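You operate a simulated robot arm through the tools that you are given. There is no shell and no other tool. Be economical: measure what you need, move in short steps, check, and stop when the job is done.

The job below is to be done with a simulated robot arm. You get a single attempt, and the scene is never put back.

Task
File the slide named on the island's file card in its box.
Fine: close and latch the box again.
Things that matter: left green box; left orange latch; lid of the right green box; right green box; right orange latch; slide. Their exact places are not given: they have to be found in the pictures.

It is judged by the outcome, as a careful person would: the job done as asked, and still so three seconds after it is handed in. It fails if anything else is knocked over, pushed out of place, dropped, spilled or broken.

Robot
A 7-joint arm with a fingered hand on a trunk, on a base that drives. Base frame: it is fixed to the floor where the robot stands at the start and does not move with it; the origin is under the middle of the robot, x ahead of it, y to its left, z up. Units: m, rad, N and s.
With the tool pointing down near the work surface it reaches from about 0.36 to 0.7 m from the robot's upright axis, wherever it stands. Its first joint turns from -1.204 to 3.002 rad. Places, roughly: left green box [0.5, 0.6, 0.9]; left orange latch [0.5, 0.6, 1]; lid of the right green box [0.5, 0.2, 1]; right green box [0.5, 0.2, 0.9]; right orange latch [0.5, 0.2, 1]. Payload 3.2 kg.
The tool frame sits at the grasp point between the pads (the TCP): z along the fingers, y along the line on which they close. The tips reach 0.026 m beyond it. The gripper opens to 0.088 m. The gripper's body begins 0.03 m behind the TCP. The gripper is a hand of 5 fingers: y runs from the thumb to the fingers, the wrist lies at [-0.016, -0.108, -0.172] in the tool frame.
Orientation is that of the tool frame in the base frame, as a unit quaternion [x, y, z, w]. With the fingers straight down and the wrist toward the robot, the tool's x, y and z point along [0, 1, 0], [1, 0, 0] and [0, 0, -1] of the base frame.

Tools
- The arm moves only by the tool step_arm. Its argument "increments" is one flat list of numbers, 6 for each row, row after row: the turn, a rotation vector about the base's x, y, z in rad, then the shift along the base's x, y, z in m. In form: [rx, ry, rz, dx, dy, dz, rx, ry, rz, dx, dy, dz, ...]. A call has 1 to 12 rows; each row shifts and turns the commanded pose from where the row before left it. Each row takes 0.2 s and may step no farther than 0.05 m and 0.15 rad from the row before; otherwise, the whole call is refused. Where a pose cannot be reached the arm comes as near as it can. A force on the tool above 40 N (or 10 N above the force at the start of the call, whichever is more), or a blocked arm, ends the call early, and 0.2 s more pass. In this call time passes only in rows, and 0.2 s behind the last. It gives the time, the measured TCP pose, the force on the tool (base axes), the opening and the grip force at its end, in the units of the frame above (readings bear some noise), with the torque about the TCP (base axes, N m) and any sound that the robot's microphone picked up.
- Cameras (640 x 400 px; columns grow to the right, rows downward): "scene" is now at [0.1111, 0.058, 1.4609]; the picture's right is [0.68, -0.73, 0.00], its down [-0.46, -0.43, -0.77] and it looks along [0.57, 0.53, -0.63] (base axes); focal length 259 px, centre (320, 200). "wrist" rides on the gripper at [0.067, -0.097, -0.117] in the tool frame; the picture's right is [-0.71, 0.33, -0.62], its down [-0.65, -0.65, 0.39] and it looks along [-0.28, 0.68, 0.68] (tool axes); focal length 234 px, centre (320, 200).
- camera(camera): a new picture of that camera. No time passes.
- move_column(by): slides the trunk up (or, below 0, down) by that many m; the arm and the scene camera ride with it, the base frame stays. It gives what a move gives, with no picture.
- steer(legs): drives the robot by 1 to 6 legs, each [ahead, left, turn to the left] in m, m and rad, along the robot's own axes; the way and the turn of a leg run together, so that a leg with both is an arc; at most 1.5 m and 3.142 rad a leg. The arm and the cameras ride along, it lands a little off, and it stops where it bumps. It gives what a move gives.
- move_fingers(index, middle, ring, little, thumb_bend, thumb_turn): sets how far each is bent, from 0 (flat) to 100 (curled in); at 30 the hand is open as for a grip, at 70 the pads meet at the TCP. One left out holds its place. A second passes; each finger stops where it meets its share of the squeeze, and holds until it gets a number again. It is the only way to open and close the hand. It gives what a move gives, with no picture; readings hold the bend of each and the force on index, middle, ring, little, thumb and palm. thumb_turn goes from beside the hand (0) to across from the fingers (100), as for a grip.
- turn_head(pan, tilt): turns the head with the scene camera to pan (to the left, within 1.501 rad either way) and tilt (down, from -0.506 to 1.204), counted from straight ahead of the robot. It gives what a move gives.
- pixel_to_xyz(camera, pixels): for up to 12 pixels [column, row] of the newest picture of that camera ("zoom" is the newest enlarged one), the place [x, y, z] in the base frame of the surface seen there, good to about 0.003 m. No time passes.
- close_up(camera, box): a new picture of the part [left, top, right, bottom] of that camera's present view, enlarged. No time passes.
- sign_off(): hands the job in; it is judged then, once.

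Go step by step. Measure first, check grasps and placings, and put right what went wrong. The budget is 80 turns and 68 pictures, counting those below and the enlarged ones. Unless the task says otherwise, let go and move clear before handing in, and close with one line.

The tools are called after ">>>" as a command line: name --argument value ..., lists and objects as JSON in quotes. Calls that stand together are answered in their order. step_arm: Moves the arm, as the interface text tells. Its arguments: {"type":"object","properties":{"increments":{"type":"array","items":{"type":"number"}}},"required":["increments"]} The other tools are called the same way: move_column (by) slides the trunk up or down; move_fingers (index, middle, ring, little, thumb_bend, thumb_turn) moves the fingers one by one; steer (legs) drives the base; turn_head (pan, tilt) turns the head that bears the scene camera; camera (camera) takes a picture; pixel_to_xyz (camera, pixels) gives the place of the surface under pixels of a picture; close_up (camera, box) takes an enlarged picture of a part of a camera's view; sign_off () hands the job in.

At the start:

```text
time_s: 0.0
eef_pos: [0.2298, 0.2401, 1.2387]
orientation: [0.707, 0.707, 0.001, -0.001]
contact_force: [0.0, 0.0, 0.4]
ft_torque: [0.01, -0.02, 0.0]
opening: 0.0876
grip_force: 0.0
shape: jaw
bend: [30.0, 30.0, 30.0, 30.0, 30.0, 97.0]
finger forces: [0.1, 0.0, 0.1, 0.0, 0.1, 0.0]
trunk travel left (down, up): [-0.775, 0.065]
robot x, y, heading: [0.0011, 0.0011, 0.001]
head pan, tilt: [0.75, 0.684]
```

scene: 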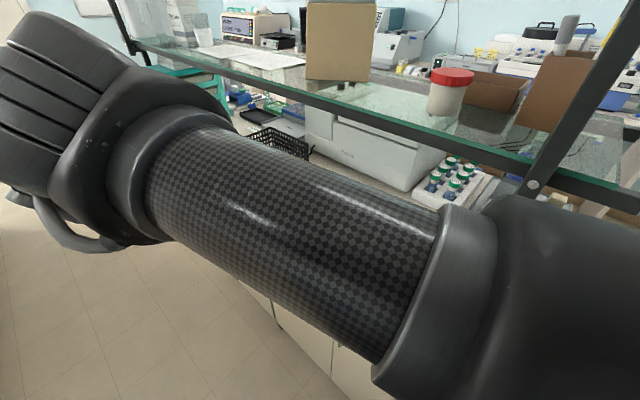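
wrist: 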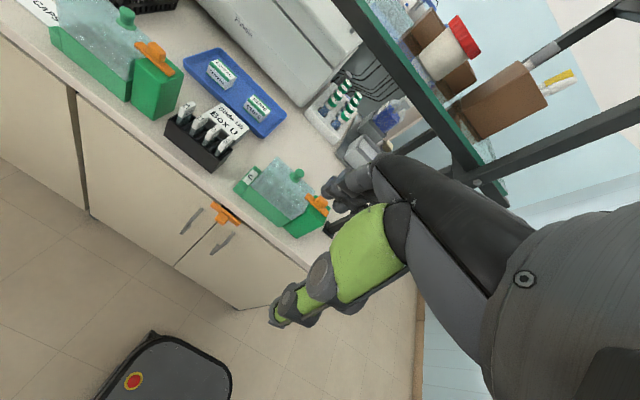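

The wrist picture shows two green boxes with orange latches (about 150,55 and 318,205), a blue tray (235,90) and a card by a black rack (225,125). I'll enlarge those parts to read them.

>>> close_up --camera "wrist" --box '[150, 40, 310, 180]'

>>> close_up --camera "wrist" --box '[0, 0, 190, 120]'

>>> close_up --camera "wrist" --box '[220, 140, 380, 250]'

```text
2.86 times, centred on (230, 110) of wrist
```

zoom: 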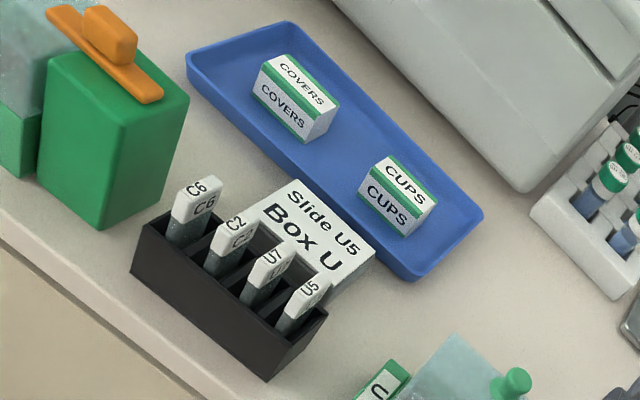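

```text
3.33 times, centred on (95, 60) of wrist
```

zoom: 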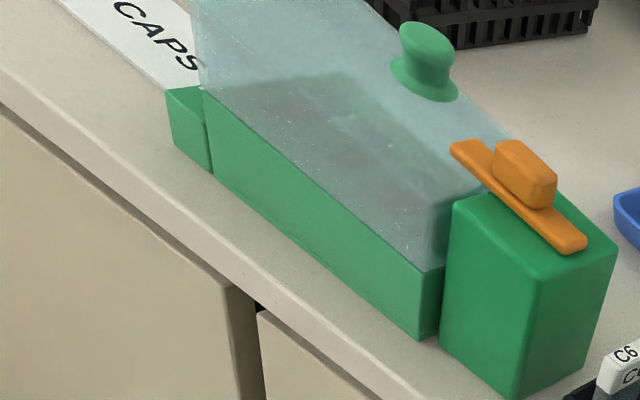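

```text
3.64 times, centred on (300, 195) of wrist
```

zoom: 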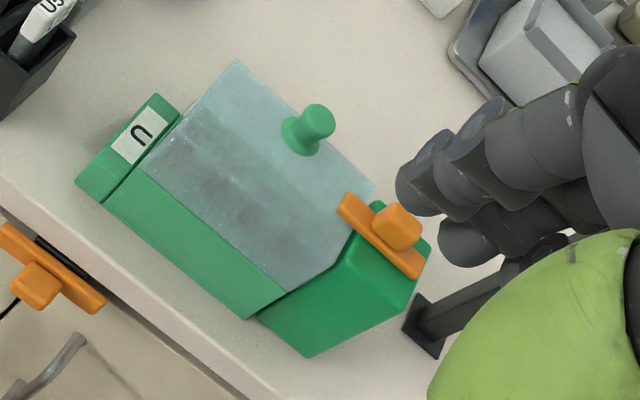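

The card reads "Slide U5, Box U"; the right green box bears "U", and U5 seems to be the rack's right-hand slide. I'll measure the box, its latch and the slides.

>>> pixel_to_xyz --camera "zoom" --pixels '[[141, 137], [318, 118], [302, 140], [238, 65], [372, 190], [285, 285], [148, 170], [398, 225], [350, 205], [415, 270], [310, 345], [250, 312]]'

>>> pixel_to_xyz --camera "wrist" --pixels '[[225, 126], [188, 106], [202, 121], [212, 132], [222, 140], [172, 134], [216, 171], [228, 160], [182, 115], [151, 52], [155, 90], [235, 92]]'

>>> close_up --camera "wrist" --box '[160, 90, 260, 180]'

```text
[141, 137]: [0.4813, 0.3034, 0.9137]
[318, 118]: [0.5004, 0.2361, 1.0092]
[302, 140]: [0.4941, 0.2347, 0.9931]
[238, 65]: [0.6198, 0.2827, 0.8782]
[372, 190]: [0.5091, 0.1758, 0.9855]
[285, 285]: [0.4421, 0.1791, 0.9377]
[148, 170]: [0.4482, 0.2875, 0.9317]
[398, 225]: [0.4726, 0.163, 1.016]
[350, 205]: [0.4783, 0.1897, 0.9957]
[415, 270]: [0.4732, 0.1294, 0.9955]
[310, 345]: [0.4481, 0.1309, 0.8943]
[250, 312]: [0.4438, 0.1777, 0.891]
```

```text
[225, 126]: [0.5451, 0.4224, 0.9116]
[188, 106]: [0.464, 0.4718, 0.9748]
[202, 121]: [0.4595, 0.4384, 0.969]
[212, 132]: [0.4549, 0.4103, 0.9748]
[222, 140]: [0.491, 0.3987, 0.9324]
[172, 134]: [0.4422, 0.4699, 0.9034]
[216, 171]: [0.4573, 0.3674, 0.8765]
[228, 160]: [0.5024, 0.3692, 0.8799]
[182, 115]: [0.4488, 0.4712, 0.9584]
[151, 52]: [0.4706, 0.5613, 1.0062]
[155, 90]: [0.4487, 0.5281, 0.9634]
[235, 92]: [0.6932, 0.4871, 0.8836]
```

```text
4.44 times, centred on (210, 135) of wrist
```

zoom: 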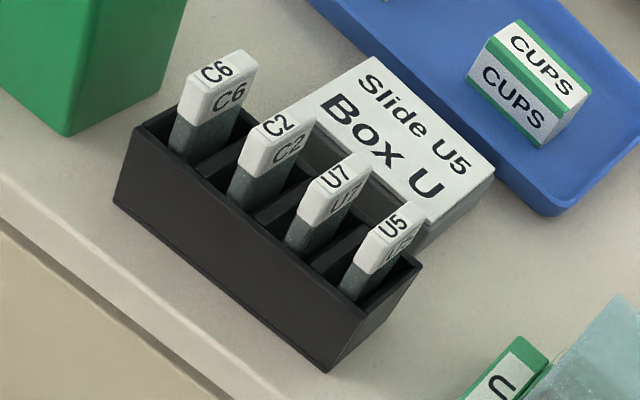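

U5 is confirmed as the right-hand slide (y≈0.385), and Box U's latch is around (0.475,0.16,1.0). Next I'll find where the glass shelf stands and look closer at the latch and lid.

>>> pixel_to_xyz --camera "scene" --pixels '[[200, 68], [330, 105], [450, 140], [560, 165], [530, 185], [560, 130], [340, 78], [330, 60]]'

>>> close_up --camera "wrist" --box '[280, 170, 350, 240]'

>>> pixel_to_xyz --camera "zoom" --pixels '[[320, 200], [360, 200], [380, 230], [340, 240], [300, 200], [280, 190]]'

```text
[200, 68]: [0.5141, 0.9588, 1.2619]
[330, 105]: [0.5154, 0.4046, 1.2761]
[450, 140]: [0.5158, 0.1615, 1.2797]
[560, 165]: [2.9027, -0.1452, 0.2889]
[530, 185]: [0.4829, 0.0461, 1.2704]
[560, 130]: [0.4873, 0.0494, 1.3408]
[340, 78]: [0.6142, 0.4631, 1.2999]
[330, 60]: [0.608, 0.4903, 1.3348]
```

```text
5.71 times, centred on (315, 205) of wrist
```

zoom: 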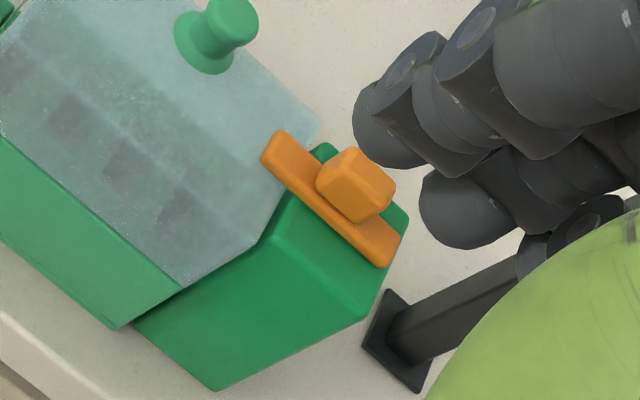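

```text
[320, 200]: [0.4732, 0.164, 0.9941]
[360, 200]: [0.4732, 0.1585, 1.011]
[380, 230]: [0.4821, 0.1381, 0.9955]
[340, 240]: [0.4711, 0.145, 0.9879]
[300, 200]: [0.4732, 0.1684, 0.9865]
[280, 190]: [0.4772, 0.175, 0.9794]
```

The shelf's front edge is at x≈0.515 and z≈1.26, so I must stay below it or in front of it. I'll move the hand forward a little and look at Box U from nearer.

>>> step_arm --increments '[0, 0, 0, 0.03, 0.03, -0.02, 0, 0, 0, 0.03, 0.03, -0.02, 0, 0, 0, 0.03, 0.03, -0.02, 0, 0, 0, 0.03, 0.02, -0.02]'

>>> camera --camera "wrist"

>>> camera --camera "scene"

```text
time_s: 1.2
eef_pos: [0.3322, 0.2644, 1.2559]
orientation: [0.725, 0.686, 0.052, -0.034]
contact_force: [-0.4, 0.8, -0.5]
ft_torque: [0.02, 0.01, -0.01]
opening: 0.0881
grip_force: 0.1
shape: jaw
bend: [30.0, 30.0, 30.0, 30.0, 30.0, 97.0]
finger forces: [0.0, 0.0, 0.1, 0.1, 0.0, 0.0]
out of reach, approached as far as the arm can: row 2, 3, 4
trunk travel left (down, up): [-0.775, 0.065]
robot x, y, heading: [0.0011, -0.0024, -0.001]
head pan, tilt: [0.75, 0.684]
stopped in row 4: the arm was blocked; the commanded pose is now the measured one
```

```text
60 pictures are left
```

wrist: 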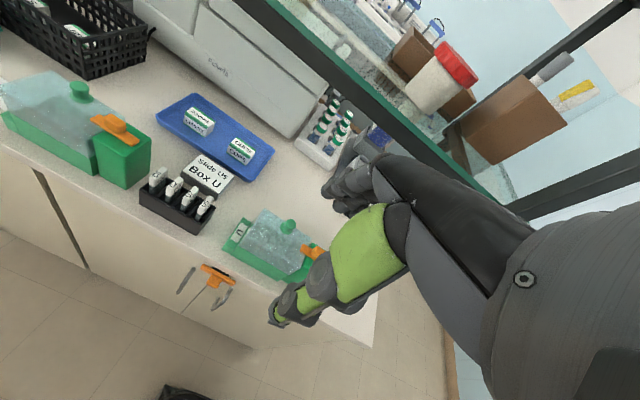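

```text
59 pictures are left
```

scene: 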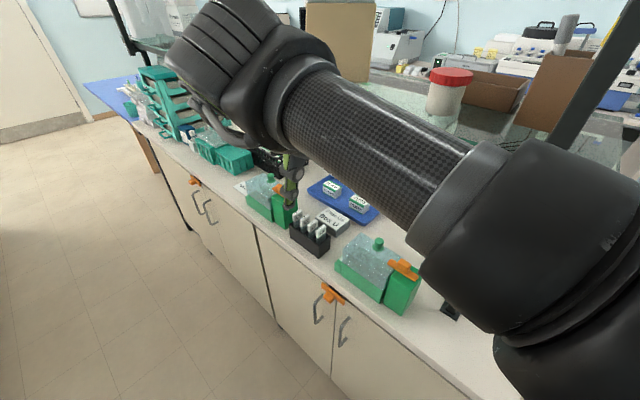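

Up here the arm ran out of reach, so I'll go lower and set the hand straight again.

>>> step_arm --increments '[0, 0, 0, 0, 0, -0.04, -0.061, 0.013, 0.028, 0, 0.01, -0.04, -0.061, 0.013, 0.027, 0, 0.01, -0.04, 0, 0, 0, 0.02, 0.01, -0.03]'

>>> camera --camera "wrist"

>>> camera --camera "scene"

```text
time_s: 2.4
eef_pos: [0.3827, 0.2692, 1.1414]
orientation: [0.728, 0.685, 0.017, -0.022]
contact_force: [-0.2, -0.7, 0.2]
ft_torque: [-0.01, -0.02, 0.01]
opening: 0.0881
grip_force: 0.0
shape: jaw
bend: [30.0, 30.0, 30.0, 30.0, 30.0, 97.0]
finger forces: [0.1, 0.0, 0.0, 0.0, 0.0, 0.0]
out of reach, approached as far as the arm can: row 4
trunk travel left (down, up): [-0.775, 0.065]
robot x, y, heading: [-0.0019, 0.0017, -0.0]
head pan, tilt: [0.75, 0.684]
stopped in row 4: the arm was blocked; the commanded pose is now the measured one
```

```text
58 pictures are left
```

wrist: 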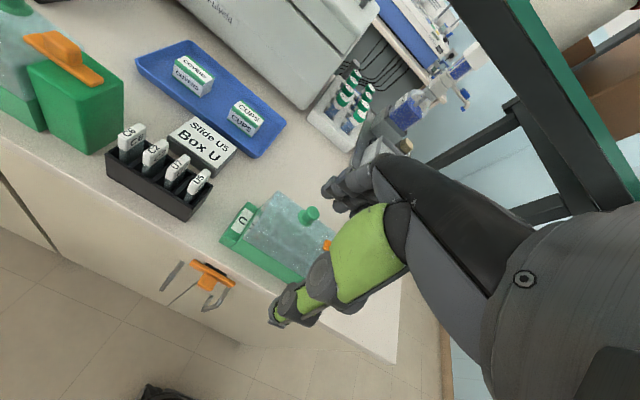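

```text
57 pictures are left
```

scene: 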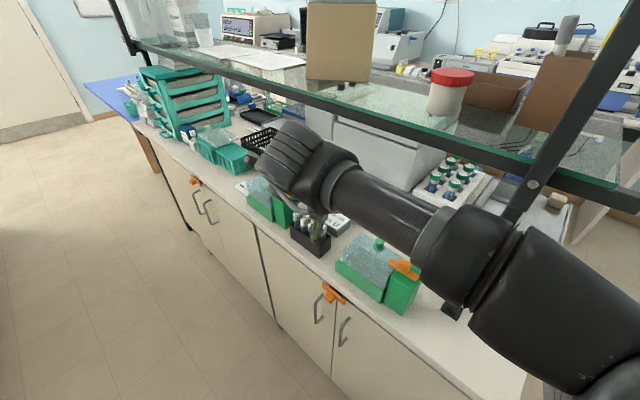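

The scene camera now sees Box U clearly at (380,270). I'll enlarge that, and also the U-end from the wrist, to understand the lid and latch.

>>> close_up --camera "scene" --box '[320, 220, 440, 320]'

>>> pixel_to_xyz --camera "zoom" --pixels '[[310, 90], [330, 60], [180, 90], [130, 160], [400, 170], [450, 190], [540, 230], [370, 280], [250, 350], [480, 300], [100, 200], [380, 340]]'

>>> close_up --camera "wrist" --box '[210, 180, 350, 290]'

>>> pixel_to_xyz --camera "zoom" --pixels '[[150, 140], [300, 100], [430, 130], [250, 60], [170, 170], [390, 320], [120, 100], [60, 200]]'

```text
4.00 times, centred on (380, 270) of scene
```

zoom: 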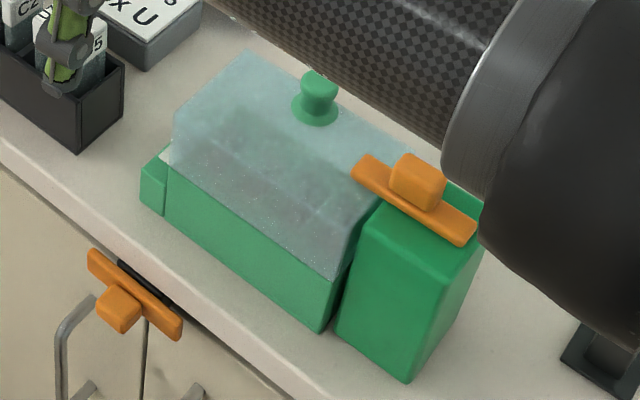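

```text
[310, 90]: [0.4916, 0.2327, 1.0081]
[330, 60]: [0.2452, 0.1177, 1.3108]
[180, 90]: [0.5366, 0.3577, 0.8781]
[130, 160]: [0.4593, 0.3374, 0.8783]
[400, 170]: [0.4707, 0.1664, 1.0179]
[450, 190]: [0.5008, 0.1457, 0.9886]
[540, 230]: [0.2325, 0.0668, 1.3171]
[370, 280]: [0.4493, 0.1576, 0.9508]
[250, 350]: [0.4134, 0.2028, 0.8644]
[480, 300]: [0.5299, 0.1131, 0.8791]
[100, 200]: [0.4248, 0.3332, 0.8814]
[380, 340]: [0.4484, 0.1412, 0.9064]
```

```text
3.64 times, centred on (280, 235) of wrist
```

zoom: 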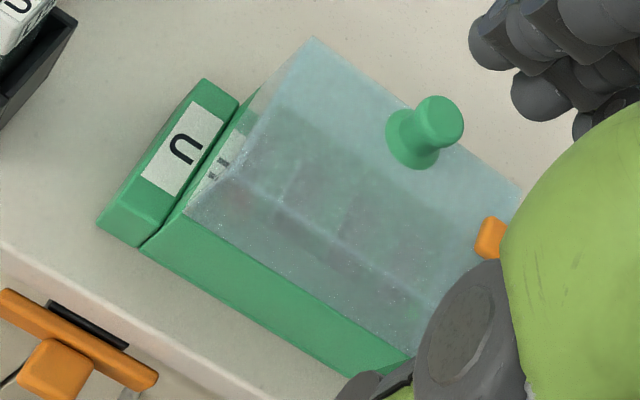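

```text
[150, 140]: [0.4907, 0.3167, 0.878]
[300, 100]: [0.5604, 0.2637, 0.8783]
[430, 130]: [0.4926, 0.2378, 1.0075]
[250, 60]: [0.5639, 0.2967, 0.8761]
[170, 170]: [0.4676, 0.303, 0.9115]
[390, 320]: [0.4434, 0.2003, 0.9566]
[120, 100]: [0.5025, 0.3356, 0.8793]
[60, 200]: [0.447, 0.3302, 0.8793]
```

The latch bar lies along y over the lid's right edge, pivot ≈(0.473,0.158), and its grip tops out at z≈1.017. I'll straighten and go lower towards the latch, seeing whether reach gets better.

>>> step_arm --increments '[0, 0, 0, 0, 0, -0.035, 0, 0, 0, 0, -0.01, -0.035, -0.028, -0.004, 0.03, 0, -0.03, 0, -0.027, -0.003, 0.031, 0.01, -0.03, 0]'

>>> camera --camera "wrist"

```text
time_s: 3.4
eef_pos: [0.3932, 0.1989, 1.0707]
orientation: [0.705, 0.709, -0.001, 0.001]
contact_force: [-0.1, 0.2, 0.1]
ft_torque: [0.02, 0.02, 0.0]
opening: 0.0879
grip_force: 0.0
shape: jaw
bend: [30.0, 30.0, 30.0, 30.0, 30.0, 97.0]
finger forces: [0.0, 0.1, 0.0, 0.0, 0.1, 0.1]
trunk travel left (down, up): [-0.775, 0.065]
robot x, y, heading: [-0.0001, -0.0003, 0.004]
head pan, tilt: [0.75, 0.684]
```

```text
54 pictures are left
```

wrist: 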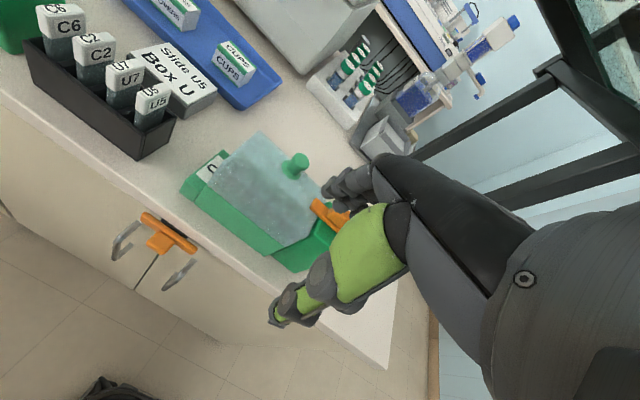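

Reach is good lower down and the hand is upright now. I'll curl ring and little fingers out of the way so index, middle and thumb can pinch, then look.

>>> move_fingers --ring 100 --little 100

>>> close_up --camera "wrist" --box '[180, 130, 420, 340]'

>>> pixel_to_xyz --camera "wrist" --pixels '[[275, 310], [330, 190], [320, 280], [345, 240], [320, 210], [335, 215]]'

```text
time_s: 4.4
eef_pos: [0.3926, 0.1995, 1.0717]
orientation: [0.705, 0.709, 0.0, 0.002]
contact_force: [-0.6, -0.6, -0.2]
ft_torque: [-0.01, -0.01, -0.02]
opening: 0.0877
grip_force: 0.1
shape: fingers
bend: [30.0, 30.0, 100.0, 100.0, 30.0, 97.0]
finger forces: [0.0, 0.1, 0.1, 0.0, 0.0, 0.0]
trunk travel left (down, up): [-0.775, 0.065]
robot x, y, heading: [0.0017, 0.0005, -0.004]
head pan, tilt: [0.75, 0.684]
```

```text
1.90 times, centred on (300, 235) of wrist
```

zoom: 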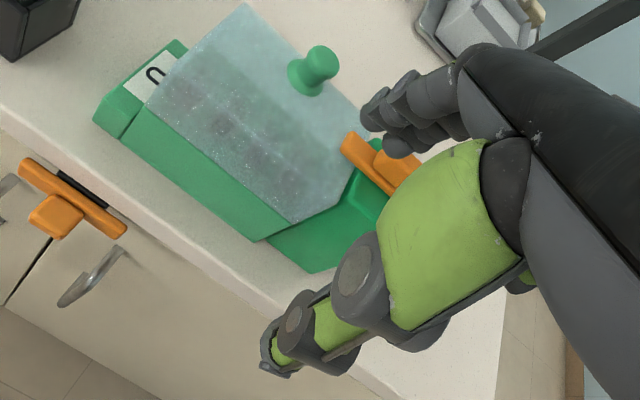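

```text
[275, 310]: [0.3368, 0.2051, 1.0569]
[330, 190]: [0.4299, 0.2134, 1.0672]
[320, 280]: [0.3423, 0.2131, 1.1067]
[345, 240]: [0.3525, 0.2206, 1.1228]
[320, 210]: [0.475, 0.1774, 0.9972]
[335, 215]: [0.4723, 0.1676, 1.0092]
```

The thumb tip is at (0.337,0.205) and the near finger at (0.43,0.213), so the pinch is centred well. Now I'll measure the latch grip accurately from the scene camera.

>>> close_up --camera "scene" --box '[360, 230, 440, 300]'

>>> close_up --camera "wrist" --box '[280, 170, 360, 240]'

>>> pixel_to_xyz --camera "zoom" --pixels '[[260, 235], [290, 265], [340, 310], [390, 290], [420, 270], [300, 240], [410, 330], [440, 300]]'

```text
5.71 times, centred on (400, 265) of scene
```

zoom: 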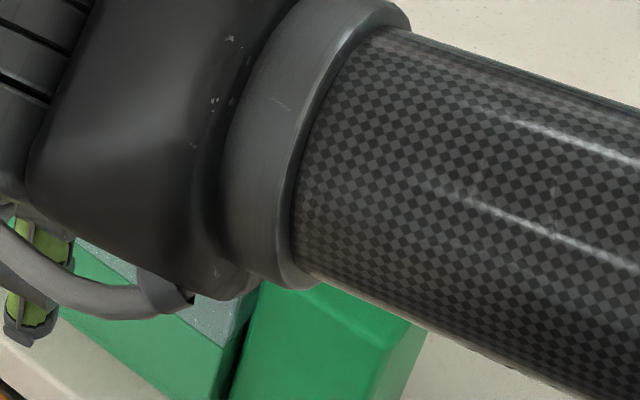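

```text
5.71 times, centred on (320, 205) of wrist
```

zoom: 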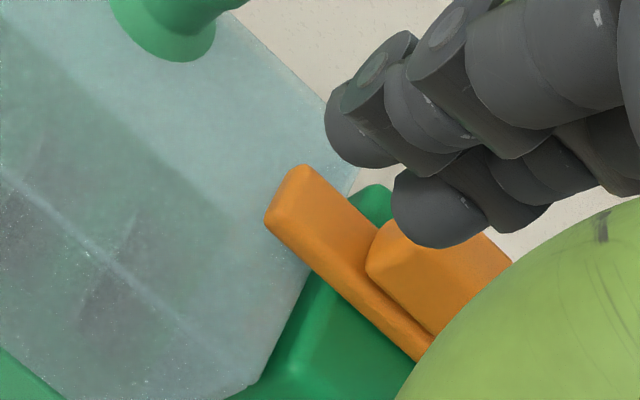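

```text
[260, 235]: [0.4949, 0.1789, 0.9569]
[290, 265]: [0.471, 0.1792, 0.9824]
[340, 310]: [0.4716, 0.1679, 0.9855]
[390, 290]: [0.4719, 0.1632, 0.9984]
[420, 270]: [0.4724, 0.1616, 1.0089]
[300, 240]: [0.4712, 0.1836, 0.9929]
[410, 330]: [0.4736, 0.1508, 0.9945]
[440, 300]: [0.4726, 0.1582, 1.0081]
```

The latch grip's front face is at x≈0.472 and its centre is about (0.479,0.158), top z≈1.018. I'll move over it first.

>>> step_arm --increments '[0, 0, 0, 0.03, -0.014, 0, 0, 0, 0, 0.03, -0.014, 0, 0, 0, 0, 0.026, -0.0135, -0.01, 0, 0, 0, 0, 0, -0.01]'

>>> camera --camera "wrist"

>>> camera --camera "scene"

```text
time_s: 5.4
eef_pos: [0.4771, 0.1574, 1.051]
orientation: [0.706, 0.709, 0.0, 0.003]
contact_force: [-0.3, -0.6, 0.1]
ft_torque: [-0.01, -0.01, 0.04]
opening: 0.088
grip_force: 0.1
shape: fingers
bend: [30.0, 30.0, 100.0, 100.0, 30.0, 97.0]
finger forces: [0.1, 0.0, 0.1, 0.0, 0.1, 0.0]
trunk travel left (down, up): [-0.775, 0.065]
robot x, y, heading: [-0.0002, -0.0, 0.003]
head pan, tilt: [0.75, 0.684]
```

```text
50 pictures are left
```

wrist: 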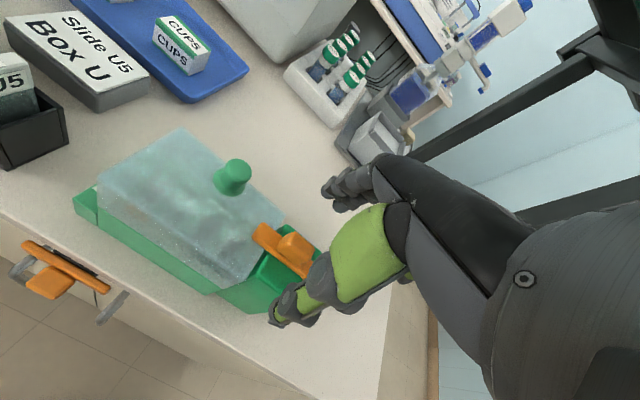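

```text
49 pictures are left
```

scene: 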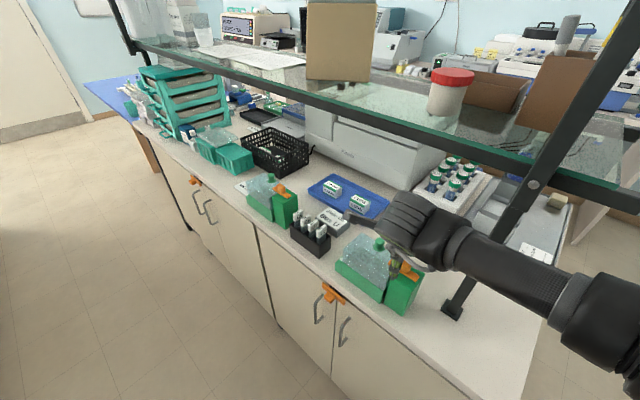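

The fingers are over the latch. The forearm passes close to the shelf post (near 490,240 in the scene), so I'll measure that gap and the latch from here.

>>> pixel_to_xyz --camera "scene" --pixels '[[490, 262], [520, 272], [505, 240], [505, 225], [472, 290], [452, 311], [440, 235], [410, 225]]'

>>> close_up --camera "wrist" --box '[220, 160, 390, 340]'

>>> pixel_to_xyz --camera "wrist" --pixels '[[297, 236], [288, 243], [308, 246], [258, 230], [295, 255], [285, 262], [330, 188], [275, 318], [270, 245]]'

```text
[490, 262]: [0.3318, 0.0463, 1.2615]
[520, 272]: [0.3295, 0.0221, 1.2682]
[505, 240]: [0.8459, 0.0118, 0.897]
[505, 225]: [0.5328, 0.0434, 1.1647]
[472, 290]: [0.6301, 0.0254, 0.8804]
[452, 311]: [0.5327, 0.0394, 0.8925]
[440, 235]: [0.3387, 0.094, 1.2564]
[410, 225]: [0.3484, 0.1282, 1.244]
```

```text
2.22 times, centred on (305, 250) of wrist
```

zoom: 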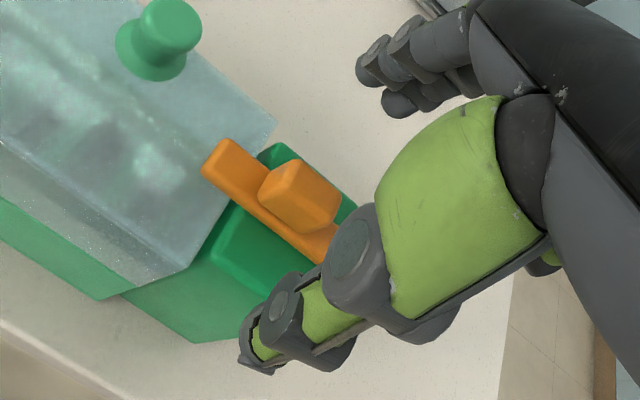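

```text
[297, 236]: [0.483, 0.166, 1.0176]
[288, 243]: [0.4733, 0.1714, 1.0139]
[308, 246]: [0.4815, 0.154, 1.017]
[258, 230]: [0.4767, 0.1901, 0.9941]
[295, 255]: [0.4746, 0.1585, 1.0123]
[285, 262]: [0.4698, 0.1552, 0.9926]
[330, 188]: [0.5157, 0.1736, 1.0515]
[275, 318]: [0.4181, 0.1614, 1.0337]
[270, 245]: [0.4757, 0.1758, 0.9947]
```

The forearm clears the post by about 0.2 m. The grip is centred at (0.480,0.161), z up to 1.018; I'll go down over it and close the pinch.

>>> step_arm --increments '[0, 0, 0, 0.003, 0.003, -0.01, 0, 0, 0, 0, 0, -0.01, 0, 0, 0, 0, 0, -0.011]'

>>> move_fingers --index 62 --middle 62 --thumb_bend 62

>>> close_up --camera "wrist" --box '[220, 160, 420, 340]'

```text
time_s: 6.2
eef_pos: [0.481, 0.1616, 1.0207]
orientation: [0.706, 0.709, -0.001, 0.001]
contact_force: [0.5, -0.2, 0.2]
ft_torque: [0.02, 0.0, 0.0]
opening: 0.0878
grip_force: 0.1
shape: fingers
bend: [30.0, 30.0, 100.0, 100.0, 30.0, 97.0]
finger forces: [0.1, 0.0, 0.1, 0.1, 0.0, 0.1]
trunk travel left (down, up): [-0.775, 0.065]
robot x, y, heading: [-0.0, -0.0038, 0.001]
head pan, tilt: [0.75, 0.684]
```

```text
time_s: 7.2
eef_pos: [0.4814, 0.1605, 1.0205]
orientation: [0.706, 0.708, -0.001, 0.003]
contact_force: [-0.1, 0.4, -0.5]
ft_torque: [-0.01, -0.01, 0.01]
opening: 0.0203
grip_force: 0.0
shape: fingers
bend: [62.0, 62.0, 100.0, 100.0, 62.0, 97.0]
finger forces: [0.0, 0.0, 0.0, 0.0, 0.0, 0.0]
trunk travel left (down, up): [-0.775, 0.065]
robot x, y, heading: [-0.0017, -0.003, -0.0]
head pan, tilt: [0.75, 0.684]
```

```text
2.22 times, centred on (320, 250) of wrist
```

zoom: 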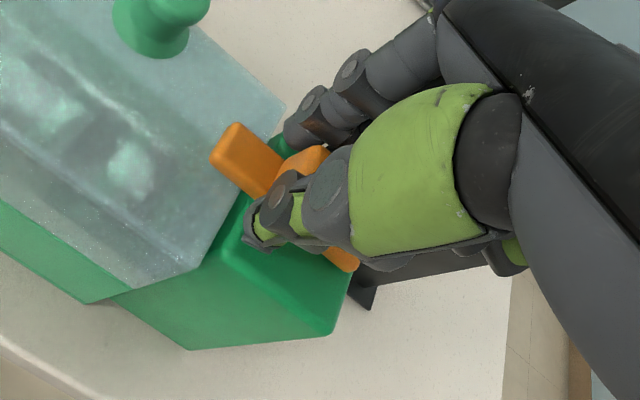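

The opening is 0.020 m with the knob between thumb and fingers. I'll close further until they hold.

>>> move_fingers --index 72 --middle 72 --thumb_bend 72

```text
time_s: 8.2
eef_pos: [0.4814, 0.1611, 1.0204]
orientation: [0.706, 0.708, 0.0, 0.002]
contact_force: [1.9, 0.1, -1.0]
ft_torque: [-0.01, -0.07, 0.0]
opening: 0.0137
grip_force: 9.2
shape: fingers
bend: [64.0, 65.0, 100.0, 100.0, 66.0, 97.0]
finger forces: [5.6, 4.4, 0.0, 0.0, 8.4, 0.0]
trunk travel left (down, up): [-0.775, 0.065]
robot x, y, heading: [0.0024, 0.0038, -0.003]
head pan, tilt: [0.75, 0.684]
```

The knob is gripped (9 N, opening 0.0137). I'll try turning it clockwise, with the wrist swinging away from the post, and watch the torque.

>>> step_arm --increments '[0, 0, -0.1, 0, 0, 0, 0, 0, -0.1, 0, 0, 0, 0, 0, -0.1, 0, 0, 0]'

>>> close_up --camera "wrist" --box '[220, 160, 420, 340]'

```text
time_s: 9.0
eef_pos: [0.4818, 0.1605, 1.0206]
orientation: [0.804, 0.594, -0.002, 0.003]
contact_force: [3.9, -1.8, -1.0]
ft_torque: [-0.07, -0.08, 0.03]
opening: 0.0132
grip_force: 9.2
shape: fingers
bend: [64.0, 65.0, 100.0, 100.0, 66.0, 97.0]
finger forces: [6.0, 5.2, 0.1, 0.0, 7.1, 0.0]
trunk travel left (down, up): [-0.775, 0.065]
robot x, y, heading: [0.0005, -0.0022, 0.001]
head pan, tilt: [0.75, 0.684]
```

```text
2.22 times, centred on (320, 250) of wrist
```

zoom: 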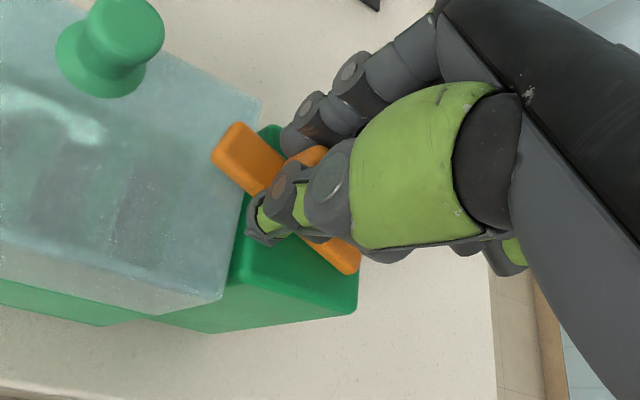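

The bar turns with the hand and the torque is small, so this direction works. I'll carry on in two parts.

>>> step_arm --increments '[0, 0, -0.13, 0, 0, 0, 0, 0, -0.13, 0, 0, 0, 0, 0, -0.13, 0, 0, 0, 0, 0, -0.13, 0, 0, 0, 0, 0, -0.13, 0, 0, 0]'

>>> camera --camera "wrist"

```text
time_s: 10.2
eef_pos: [0.4822, 0.1601, 1.0196]
orientation: [0.952, 0.307, -0.001, 0.002]
contact_force: [4.2, -7.3, 3.5]
ft_torque: [-0.14, -0.08, 0.02]
opening: 0.0128
grip_force: 9.7
shape: fingers
bend: [63.0, 64.0, 100.0, 100.0, 67.0, 97.0]
finger forces: [6.8, 7.3, 0.0, 0.0, 5.9, 0.0]
trunk travel left (down, up): [-0.775, 0.065]
robot x, y, heading: [-0.0011, 0.0038, -0.002]
head pan, tilt: [0.75, 0.684]
```

```text
45 pictures are left
```

wrist: 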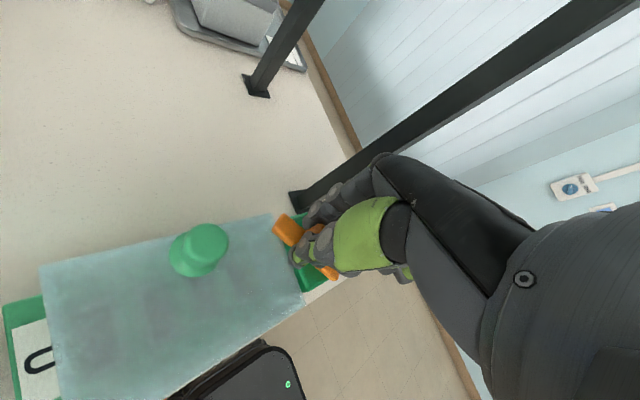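

Turned by about 0.95 rad; a sideways force of 7 N shows the pivot is slightly off, so I'll shift the hand a little (−y) as I finish the turn.

>>> step_arm --increments '[0, 0, -0.06, 0.001, -0.002, 0, 0, 0, -0.13, 0, -0.001, 0, 0, 0, -0.13, 0, 0, 0, 0, 0, -0.13, 0, 0, 0, 0, 0, -0.13, 0, 0, 0]'

>>> close_up --camera "wrist" --box '[180, 140, 400, 320]'

```text
time_s: 11.4
eef_pos: [0.4816, 0.1566, 1.0189]
orientation: [0.968, 0.251, 0.003, -0.001]
contact_force: [5.3, 0.5, 12.8]
ft_torque: [-0.01, -0.15, -0.02]
opening: 0.013
grip_force: 11.3
shape: fingers
bend: [63.0, 65.0, 100.0, 100.0, 66.0, 95.0]
finger forces: [6.5, 4.8, 0.0, 0.0, 11.5, 0.0]
out of reach, approached as far as the arm can: row 2, 3, 4, 5
trunk travel left (down, up): [-0.775, 0.065]
robot x, y, heading: [-0.0018, 0.0041, -0.006]
head pan, tilt: [0.75, 0.684]
```

```text
2.22 times, centred on (290, 230) of wrist
```

zoom: 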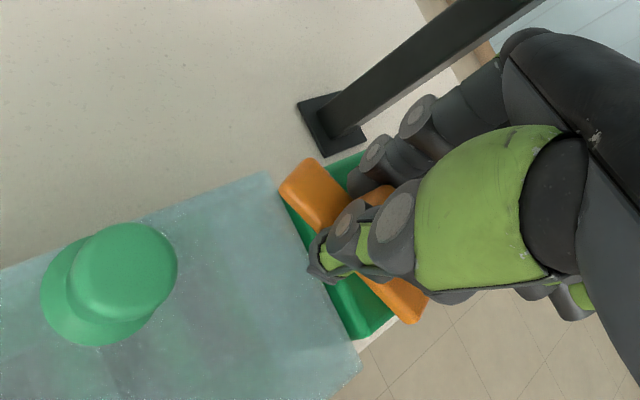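

The arm reached a joint limit at about 61° of turn, so the bar isn't quite clear of the lid yet. I'll let go, rise, and swing the hand back to regrip the knob lengthwise for the last 30°.

>>> move_fingers --index 35 --middle 35 --thumb_bend 35

>>> step_arm --increments '[0, 0, 0, 0, 0, 0.02, 0, 0, 0, 0, 0, 0.02, 0, 0, 0.14, 0, 0, 0, 0, 0, 0.14, 0, 0, 0, 0, 0, 0.14, 0, 0, 0, 0, 0, 0.14, 0, 0, 0, 0, 0, 0.14, 0, 0, 0, 0, 0, 0.14, 0, 0, 0]'

>>> camera --camera "wrist"

```text
time_s: 12.4
eef_pos: [0.4838, 0.1566, 1.0184]
orientation: [0.968, 0.252, 0.0, -0.001]
contact_force: [-0.5, -0.5, 0.1]
ft_torque: [0.01, 0.01, -0.02]
opening: 0.0773
grip_force: 0.1
shape: fingers
bend: [35.0, 35.0, 100.0, 100.0, 35.0, 97.0]
finger forces: [0.0, 0.0, 0.0, 0.0, 0.0, 0.0]
trunk travel left (down, up): [-0.775, 0.065]
robot x, y, heading: [-0.0028, -0.0021, 0.001]
head pan, tilt: [0.75, 0.684]
```

```text
time_s: 14.2
eef_pos: [0.4808, 0.1544, 1.0277]
orientation: [0.781, 0.625, 0.001, -0.001]
contact_force: [-0.2, -0.1, 0.1]
ft_torque: [0.01, 0.0, 0.01]
opening: 0.077
grip_force: 0.1
shape: fingers
bend: [35.0, 35.0, 100.0, 100.0, 35.0, 97.0]
finger forces: [0.0, 0.0, 0.0, 0.0, 0.0, 0.1]
out of reach, approached as far as the arm can: row 1, 2
trunk travel left (down, up): [-0.775, 0.065]
robot x, y, heading: [0.0006, 0.0008, 0.003]
head pan, tilt: [0.75, 0.684]
```

```text
43 pictures are left
```

wrist: 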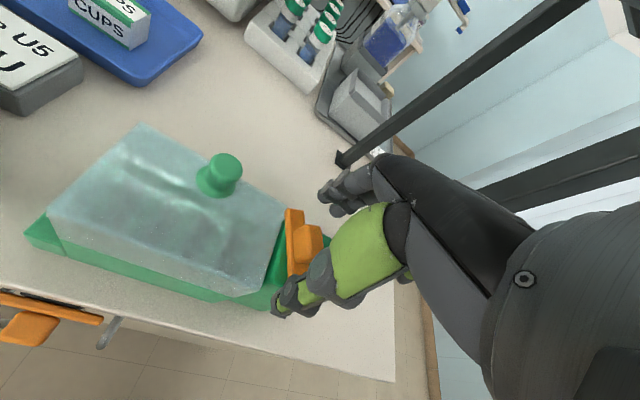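

The bar now looks nearly clear of the lid (290,245). I'll enlarge and measure it before deciding how much more to turn.

>>> close_up --camera "wrist" --box '[220, 170, 380, 310]'

>>> pixel_to_xyz --camera "wrist" --pixels '[[295, 212], [288, 212], [290, 270], [303, 273], [291, 240], [312, 228], [305, 258], [296, 245], [318, 240], [265, 285]]'

```text
2.86 times, centred on (300, 240) of wrist
```

zoom: 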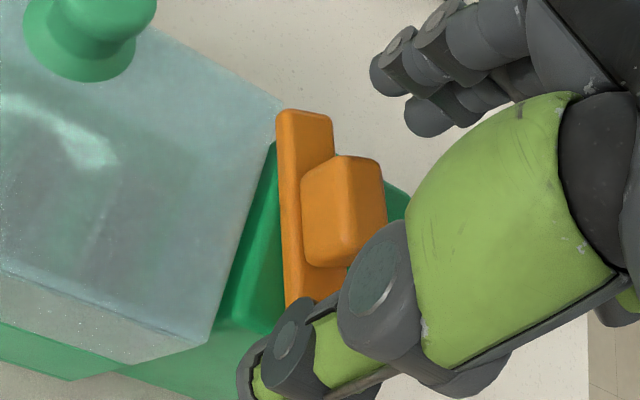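

```text
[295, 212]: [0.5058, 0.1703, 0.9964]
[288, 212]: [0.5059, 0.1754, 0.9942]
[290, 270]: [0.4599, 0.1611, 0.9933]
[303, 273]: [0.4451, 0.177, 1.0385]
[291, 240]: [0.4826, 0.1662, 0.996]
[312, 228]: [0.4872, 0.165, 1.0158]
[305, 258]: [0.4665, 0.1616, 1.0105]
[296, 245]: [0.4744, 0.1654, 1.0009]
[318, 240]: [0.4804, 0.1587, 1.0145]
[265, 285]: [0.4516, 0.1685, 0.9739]
```

The bar is 17° short of fully open. I'll line the hand up along the bar (+17°) and regrip the knob end to end.

>>> step_arm --increments '[0, 0, 0.13, 0, 0.002, 0, 0, 0, 0.13, 0, 0.001, 0, 0, 0, 0.13, 0, 0.001, -0.002, 0, 0, 0.13, 0, 0, -0.002]'

>>> move_fingers --index 70 --middle 70 --thumb_bend 70

```text
time_s: 15.2
eef_pos: [0.4815, 0.1595, 1.0227]
orientation: [0.594, 0.805, 0.0, -0.002]
contact_force: [-0.5, -0.8, 1.1]
ft_torque: [0.02, 0.01, -0.04]
opening: 0.0771
grip_force: 0.1
shape: fingers
bend: [35.0, 35.0, 100.0, 100.0, 35.0, 97.0]
finger forces: [0.0, 0.0, 0.0, 0.0, 0.0, 0.0]
trunk travel left (down, up): [-0.775, 0.065]
robot x, y, heading: [0.0001, 0.0001, -0.002]
head pan, tilt: [0.75, 0.684]
```

```text
time_s: 16.2
eef_pos: [0.4826, 0.1589, 1.025]
orientation: [0.595, 0.804, 0.002, -0.001]
contact_force: [6.1, 0.9, 16.5]
ft_torque: [0.08, -0.7, 0.02]
opening: 0.0233
grip_force: 17.6
shape: fingers
bend: [64.0, 53.0, 100.0, 100.0, 62.0, 97.0]
finger forces: [6.6, 19.5, 0.0, 0.0, 9.5, 0.1]
trunk travel left (down, up): [-0.775, 0.065]
robot x, y, heading: [0.0051, 0.002, -0.001]
head pan, tilt: [0.75, 0.684]
```

It's held, with a fingertip pressing on the bar (16 N up). I'll ease up 3 mm and turn the last 17°.

>>> step_arm --increments '[0, 0, 0, 0, 0, 0.003, 0, 0, -0.1, 0, 0, 0, 0, 0, -0.1, 0, 0, 0, 0, 0, -0.1, 0, 0, 0, 0, 0, -0.03, 0, 0, 0]'

>>> move_fingers --index 35 --middle 35 --thumb_bend 35

>>> step_arm --increments '[0, 0, 0, 0, 0, 0.03, 0, 0, 0, -0.03, 0.02, 0.02]'

>>> close_up --camera "wrist" --box '[160, 120, 380, 310]'

```text
time_s: 17.4
eef_pos: [0.4821, 0.1586, 1.026]
orientation: [0.719, 0.695, -0.001, -0.002]
contact_force: [5.2, -4.7, 1.4]
ft_torque: [-0.16, -0.39, 0.01]
opening: 0.0234
grip_force: 13.6
shape: fingers
bend: [64.0, 53.0, 100.0, 100.0, 62.0, 97.0]
finger forces: [5.1, 14.1, 0.0, 0.1, 9.0, 0.0]
trunk travel left (down, up): [-0.775, 0.065]
robot x, y, heading: [-0.0005, -0.0011, -0.003]
head pan, tilt: [0.75, 0.684]
```

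```text
time_s: 18.4
eef_pos: [0.4827, 0.1594, 1.0272]
orientation: [0.719, 0.695, -0.001, -0.001]
contact_force: [0.2, -0.1, -0.6]
ft_torque: [-0.01, 0.01, -0.02]
opening: 0.0771
grip_force: 0.0
shape: fingers
bend: [35.0, 35.0, 100.0, 100.0, 35.0, 97.0]
finger forces: [0.1, 0.0, 0.1, 0.1, 0.0, 0.0]
trunk travel left (down, up): [-0.775, 0.065]
robot x, y, heading: [-0.0034, -0.0016, -0.005]
head pan, tilt: [0.75, 0.684]
```

```text
time_s: 19.0
eef_pos: [0.4492, 0.1824, 1.0778]
orientation: [0.719, 0.695, 0.0, 0.0]
contact_force: [-0.6, -0.3, -0.3]
ft_torque: [-0.03, -0.04, 0.0]
opening: 0.0773
grip_force: 0.1
shape: fingers
bend: [35.0, 35.0, 100.0, 100.0, 35.0, 97.0]
finger forces: [0.1, 0.1, 0.1, 0.1, 0.0, 0.0]
trunk travel left (down, up): [-0.775, 0.065]
robot x, y, heading: [0.0008, -0.0023, 0.002]
head pan, tilt: [0.75, 0.684]
```

```text
2.11 times, centred on (270, 215) of wrist
```

zoom: 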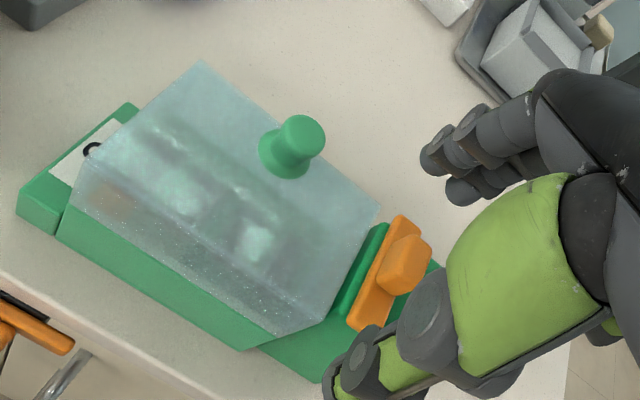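

The latch bar is now clear of the lid. Next the lid knob: measuring its top, stem and the lid's edges.

>>> pixel_to_xyz --camera "zoom" --pixels '[[303, 130], [290, 120], [318, 140], [285, 155], [265, 150], [375, 210], [325, 315], [275, 335], [200, 65], [90, 175], [75, 205], [230, 200]]'

>>> camera --camera "scene"

```text
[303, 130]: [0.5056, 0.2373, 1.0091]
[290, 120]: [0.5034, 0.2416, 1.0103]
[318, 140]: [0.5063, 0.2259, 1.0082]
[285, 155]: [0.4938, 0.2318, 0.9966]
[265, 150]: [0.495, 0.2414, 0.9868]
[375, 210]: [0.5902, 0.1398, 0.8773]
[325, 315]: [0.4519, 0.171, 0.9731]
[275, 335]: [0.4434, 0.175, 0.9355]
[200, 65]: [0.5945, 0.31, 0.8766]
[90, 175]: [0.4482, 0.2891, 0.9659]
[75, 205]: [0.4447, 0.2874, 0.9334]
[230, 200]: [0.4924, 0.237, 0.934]
```

```text
40 pictures are left
```

scene: 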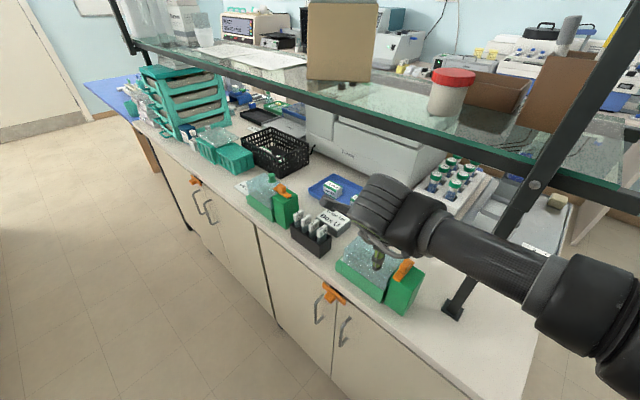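

The lid knob's cap is centred at (0.505,0.236,1.01), with the lid top at z≈0.986. I'll move over it, go down to z=1.017 and pinch it.

>>> step_arm --increments '[0, 0, 0, 0.027, 0.027, -0.004, 0, 0, 0, 0.027, 0.027, -0.004, 0, 0, 0, 0, 0, -0.025]'

>>> close_up --camera "wrist" --box '[200, 130, 420, 330]'

>>> pixel_to_xyz --camera "zoom" --pixels '[[290, 180], [300, 200], [280, 210], [310, 210]]'

```text
time_s: 19.8
eef_pos: [0.5059, 0.2338, 1.0438]
orientation: [0.719, 0.695, 0.0, -0.001]
contact_force: [0.2, 0.7, -0.3]
ft_torque: [0.02, -0.03, 0.0]
opening: 0.0775
grip_force: 0.0
shape: fingers
bend: [35.0, 35.0, 100.0, 100.0, 35.0, 97.0]
finger forces: [0.0, 0.0, 0.1, 0.1, 0.0, 0.0]
trunk travel left (down, up): [-0.775, 0.065]
robot x, y, heading: [0.0026, 0.0004, -0.003]
head pan, tilt: [0.75, 0.684]
```

```text
2.00 times, centred on (310, 230) of wrist
```

zoom: 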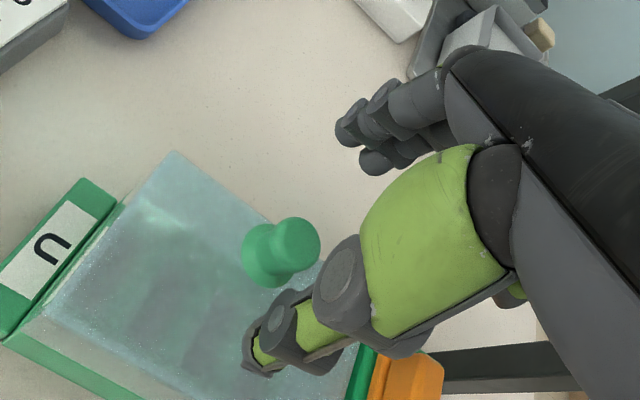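

```text
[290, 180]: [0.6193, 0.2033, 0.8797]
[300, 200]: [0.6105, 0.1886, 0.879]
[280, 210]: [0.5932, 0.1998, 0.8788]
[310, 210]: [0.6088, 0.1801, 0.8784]
```

The knob sits between the open fingers at (290,245) of the zoom. I'll check its centre and go down.

>>> pixel_to_xyz --camera "zoom" --pixels '[[298, 245], [285, 235], [312, 255], [265, 255], [255, 270]]'

>>> step_arm --increments '[0, 0, 0, -0.001, 0.002, -0.013, 0, 0, 0, 0, 0, -0.013]'

>>> move_fingers --index 70 --middle 70 --thumb_bend 70

>>> close_up --camera "wrist" --box '[200, 130, 420, 330]'

```text
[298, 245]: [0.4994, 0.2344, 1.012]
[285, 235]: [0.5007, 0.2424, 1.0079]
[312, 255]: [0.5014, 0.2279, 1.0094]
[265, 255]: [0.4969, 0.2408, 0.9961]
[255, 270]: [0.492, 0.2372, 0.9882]
```

```text
time_s: 20.4
eef_pos: [0.5032, 0.2346, 1.0177]
orientation: [0.719, 0.695, 0.0, -0.001]
contact_force: [0.1, 0.5, 0.1]
ft_torque: [-0.02, 0.02, 0.02]
opening: 0.0775
grip_force: 0.1
shape: fingers
bend: [35.0, 35.0, 100.0, 100.0, 35.0, 97.0]
finger forces: [0.1, 0.0, 0.0, 0.0, 0.0, 0.1]
trunk travel left (down, up): [-0.775, 0.065]
robot x, y, heading: [0.0001, 0.0003, -0.0]
head pan, tilt: [0.75, 0.684]
```

```text
time_s: 21.4
eef_pos: [0.5041, 0.2356, 1.0188]
orientation: [0.719, 0.695, 0.0, -0.001]
contact_force: [1.2, 0.1, -0.1]
ft_torque: [-0.04, -0.02, 0.08]
opening: 0.0126
grip_force: 4.4
shape: fingers
bend: [68.0, 66.0, 100.0, 100.0, 66.0, 97.0]
finger forces: [1.8, 3.0, 0.0, 0.0, 4.1, 0.0]
trunk travel left (down, up): [-0.775, 0.065]
robot x, y, heading: [0.0014, 0.0011, 0.0]
head pan, tilt: [0.75, 0.684]
```

```text
2.00 times, centred on (310, 230) of wrist
```

zoom: 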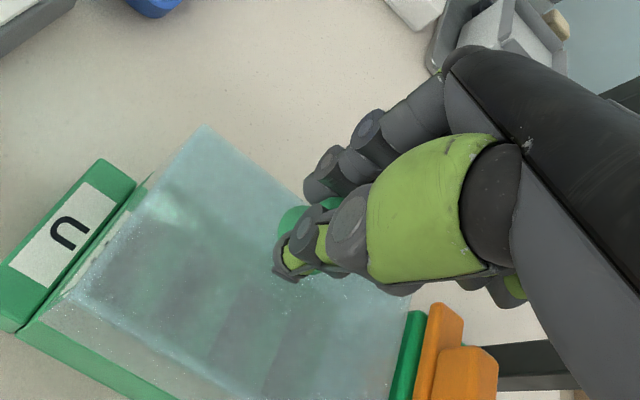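

The knob is held (opening 0.0126). I'll squeeze a bit more and lift 1.5 cm to learn whether the lid is loose or hinged.

>>> move_fingers --index 76 --middle 76 --thumb_bend 76

>>> step_arm --increments '[0, 0, 0, 0, 0, 0.007, 0, 0, 0, 0, 0, 0.008]'

>>> camera --camera "wrist"

>>> close_up --camera "scene" --box '[310, 180, 470, 320]'

```text
time_s: 22.4
eef_pos: [0.5024, 0.2356, 1.0193]
orientation: [0.719, 0.695, 0.0, -0.001]
contact_force: [-0.7, 1.5, 0.0]
ft_torque: [0.05, 0.01, 0.08]
opening: 0.0093
grip_force: 13.4
shape: fingers
bend: [75.0, 73.0, 100.0, 100.0, 65.0, 96.0]
finger forces: [7.0, 7.7, 0.0, 0.0, 12.7, 0.0]
trunk travel left (down, up): [-0.775, 0.065]
robot x, y, heading: [0.0033, -0.0025, 0.0]
head pan, tilt: [0.75, 0.684]
```

```text
time_s: 23.0
eef_pos: [0.5044, 0.2388, 1.0345]
orientation: [0.718, 0.696, 0.0, -0.001]
contact_force: [-3.6, 6.8, -5.3]
ft_torque: [0.12, 0.0, -0.02]
opening: 0.0001
grip_force: 6.8
shape: fingers
bend: [76.0, 75.0, 100.0, 100.0, 66.0, 92.0]
finger forces: [0.0, 3.2, 0.0, 0.1, 10.7, 0.0]
trunk travel left (down, up): [-0.775, 0.065]
robot x, y, heading: [0.0013, 0.0008, -0.001]
head pan, tilt: [0.75, 0.684]
```

```text
37 pictures are left
```

wrist: 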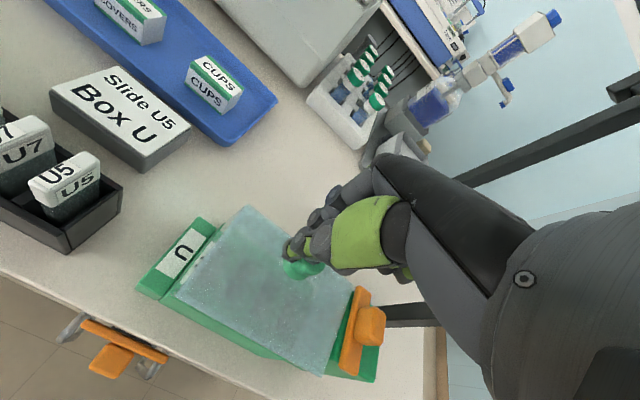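

```text
2.86 times, centred on (390, 250) of scene
```

zoom: 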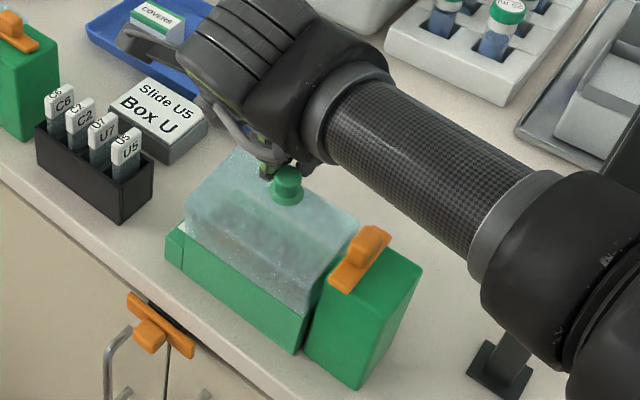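

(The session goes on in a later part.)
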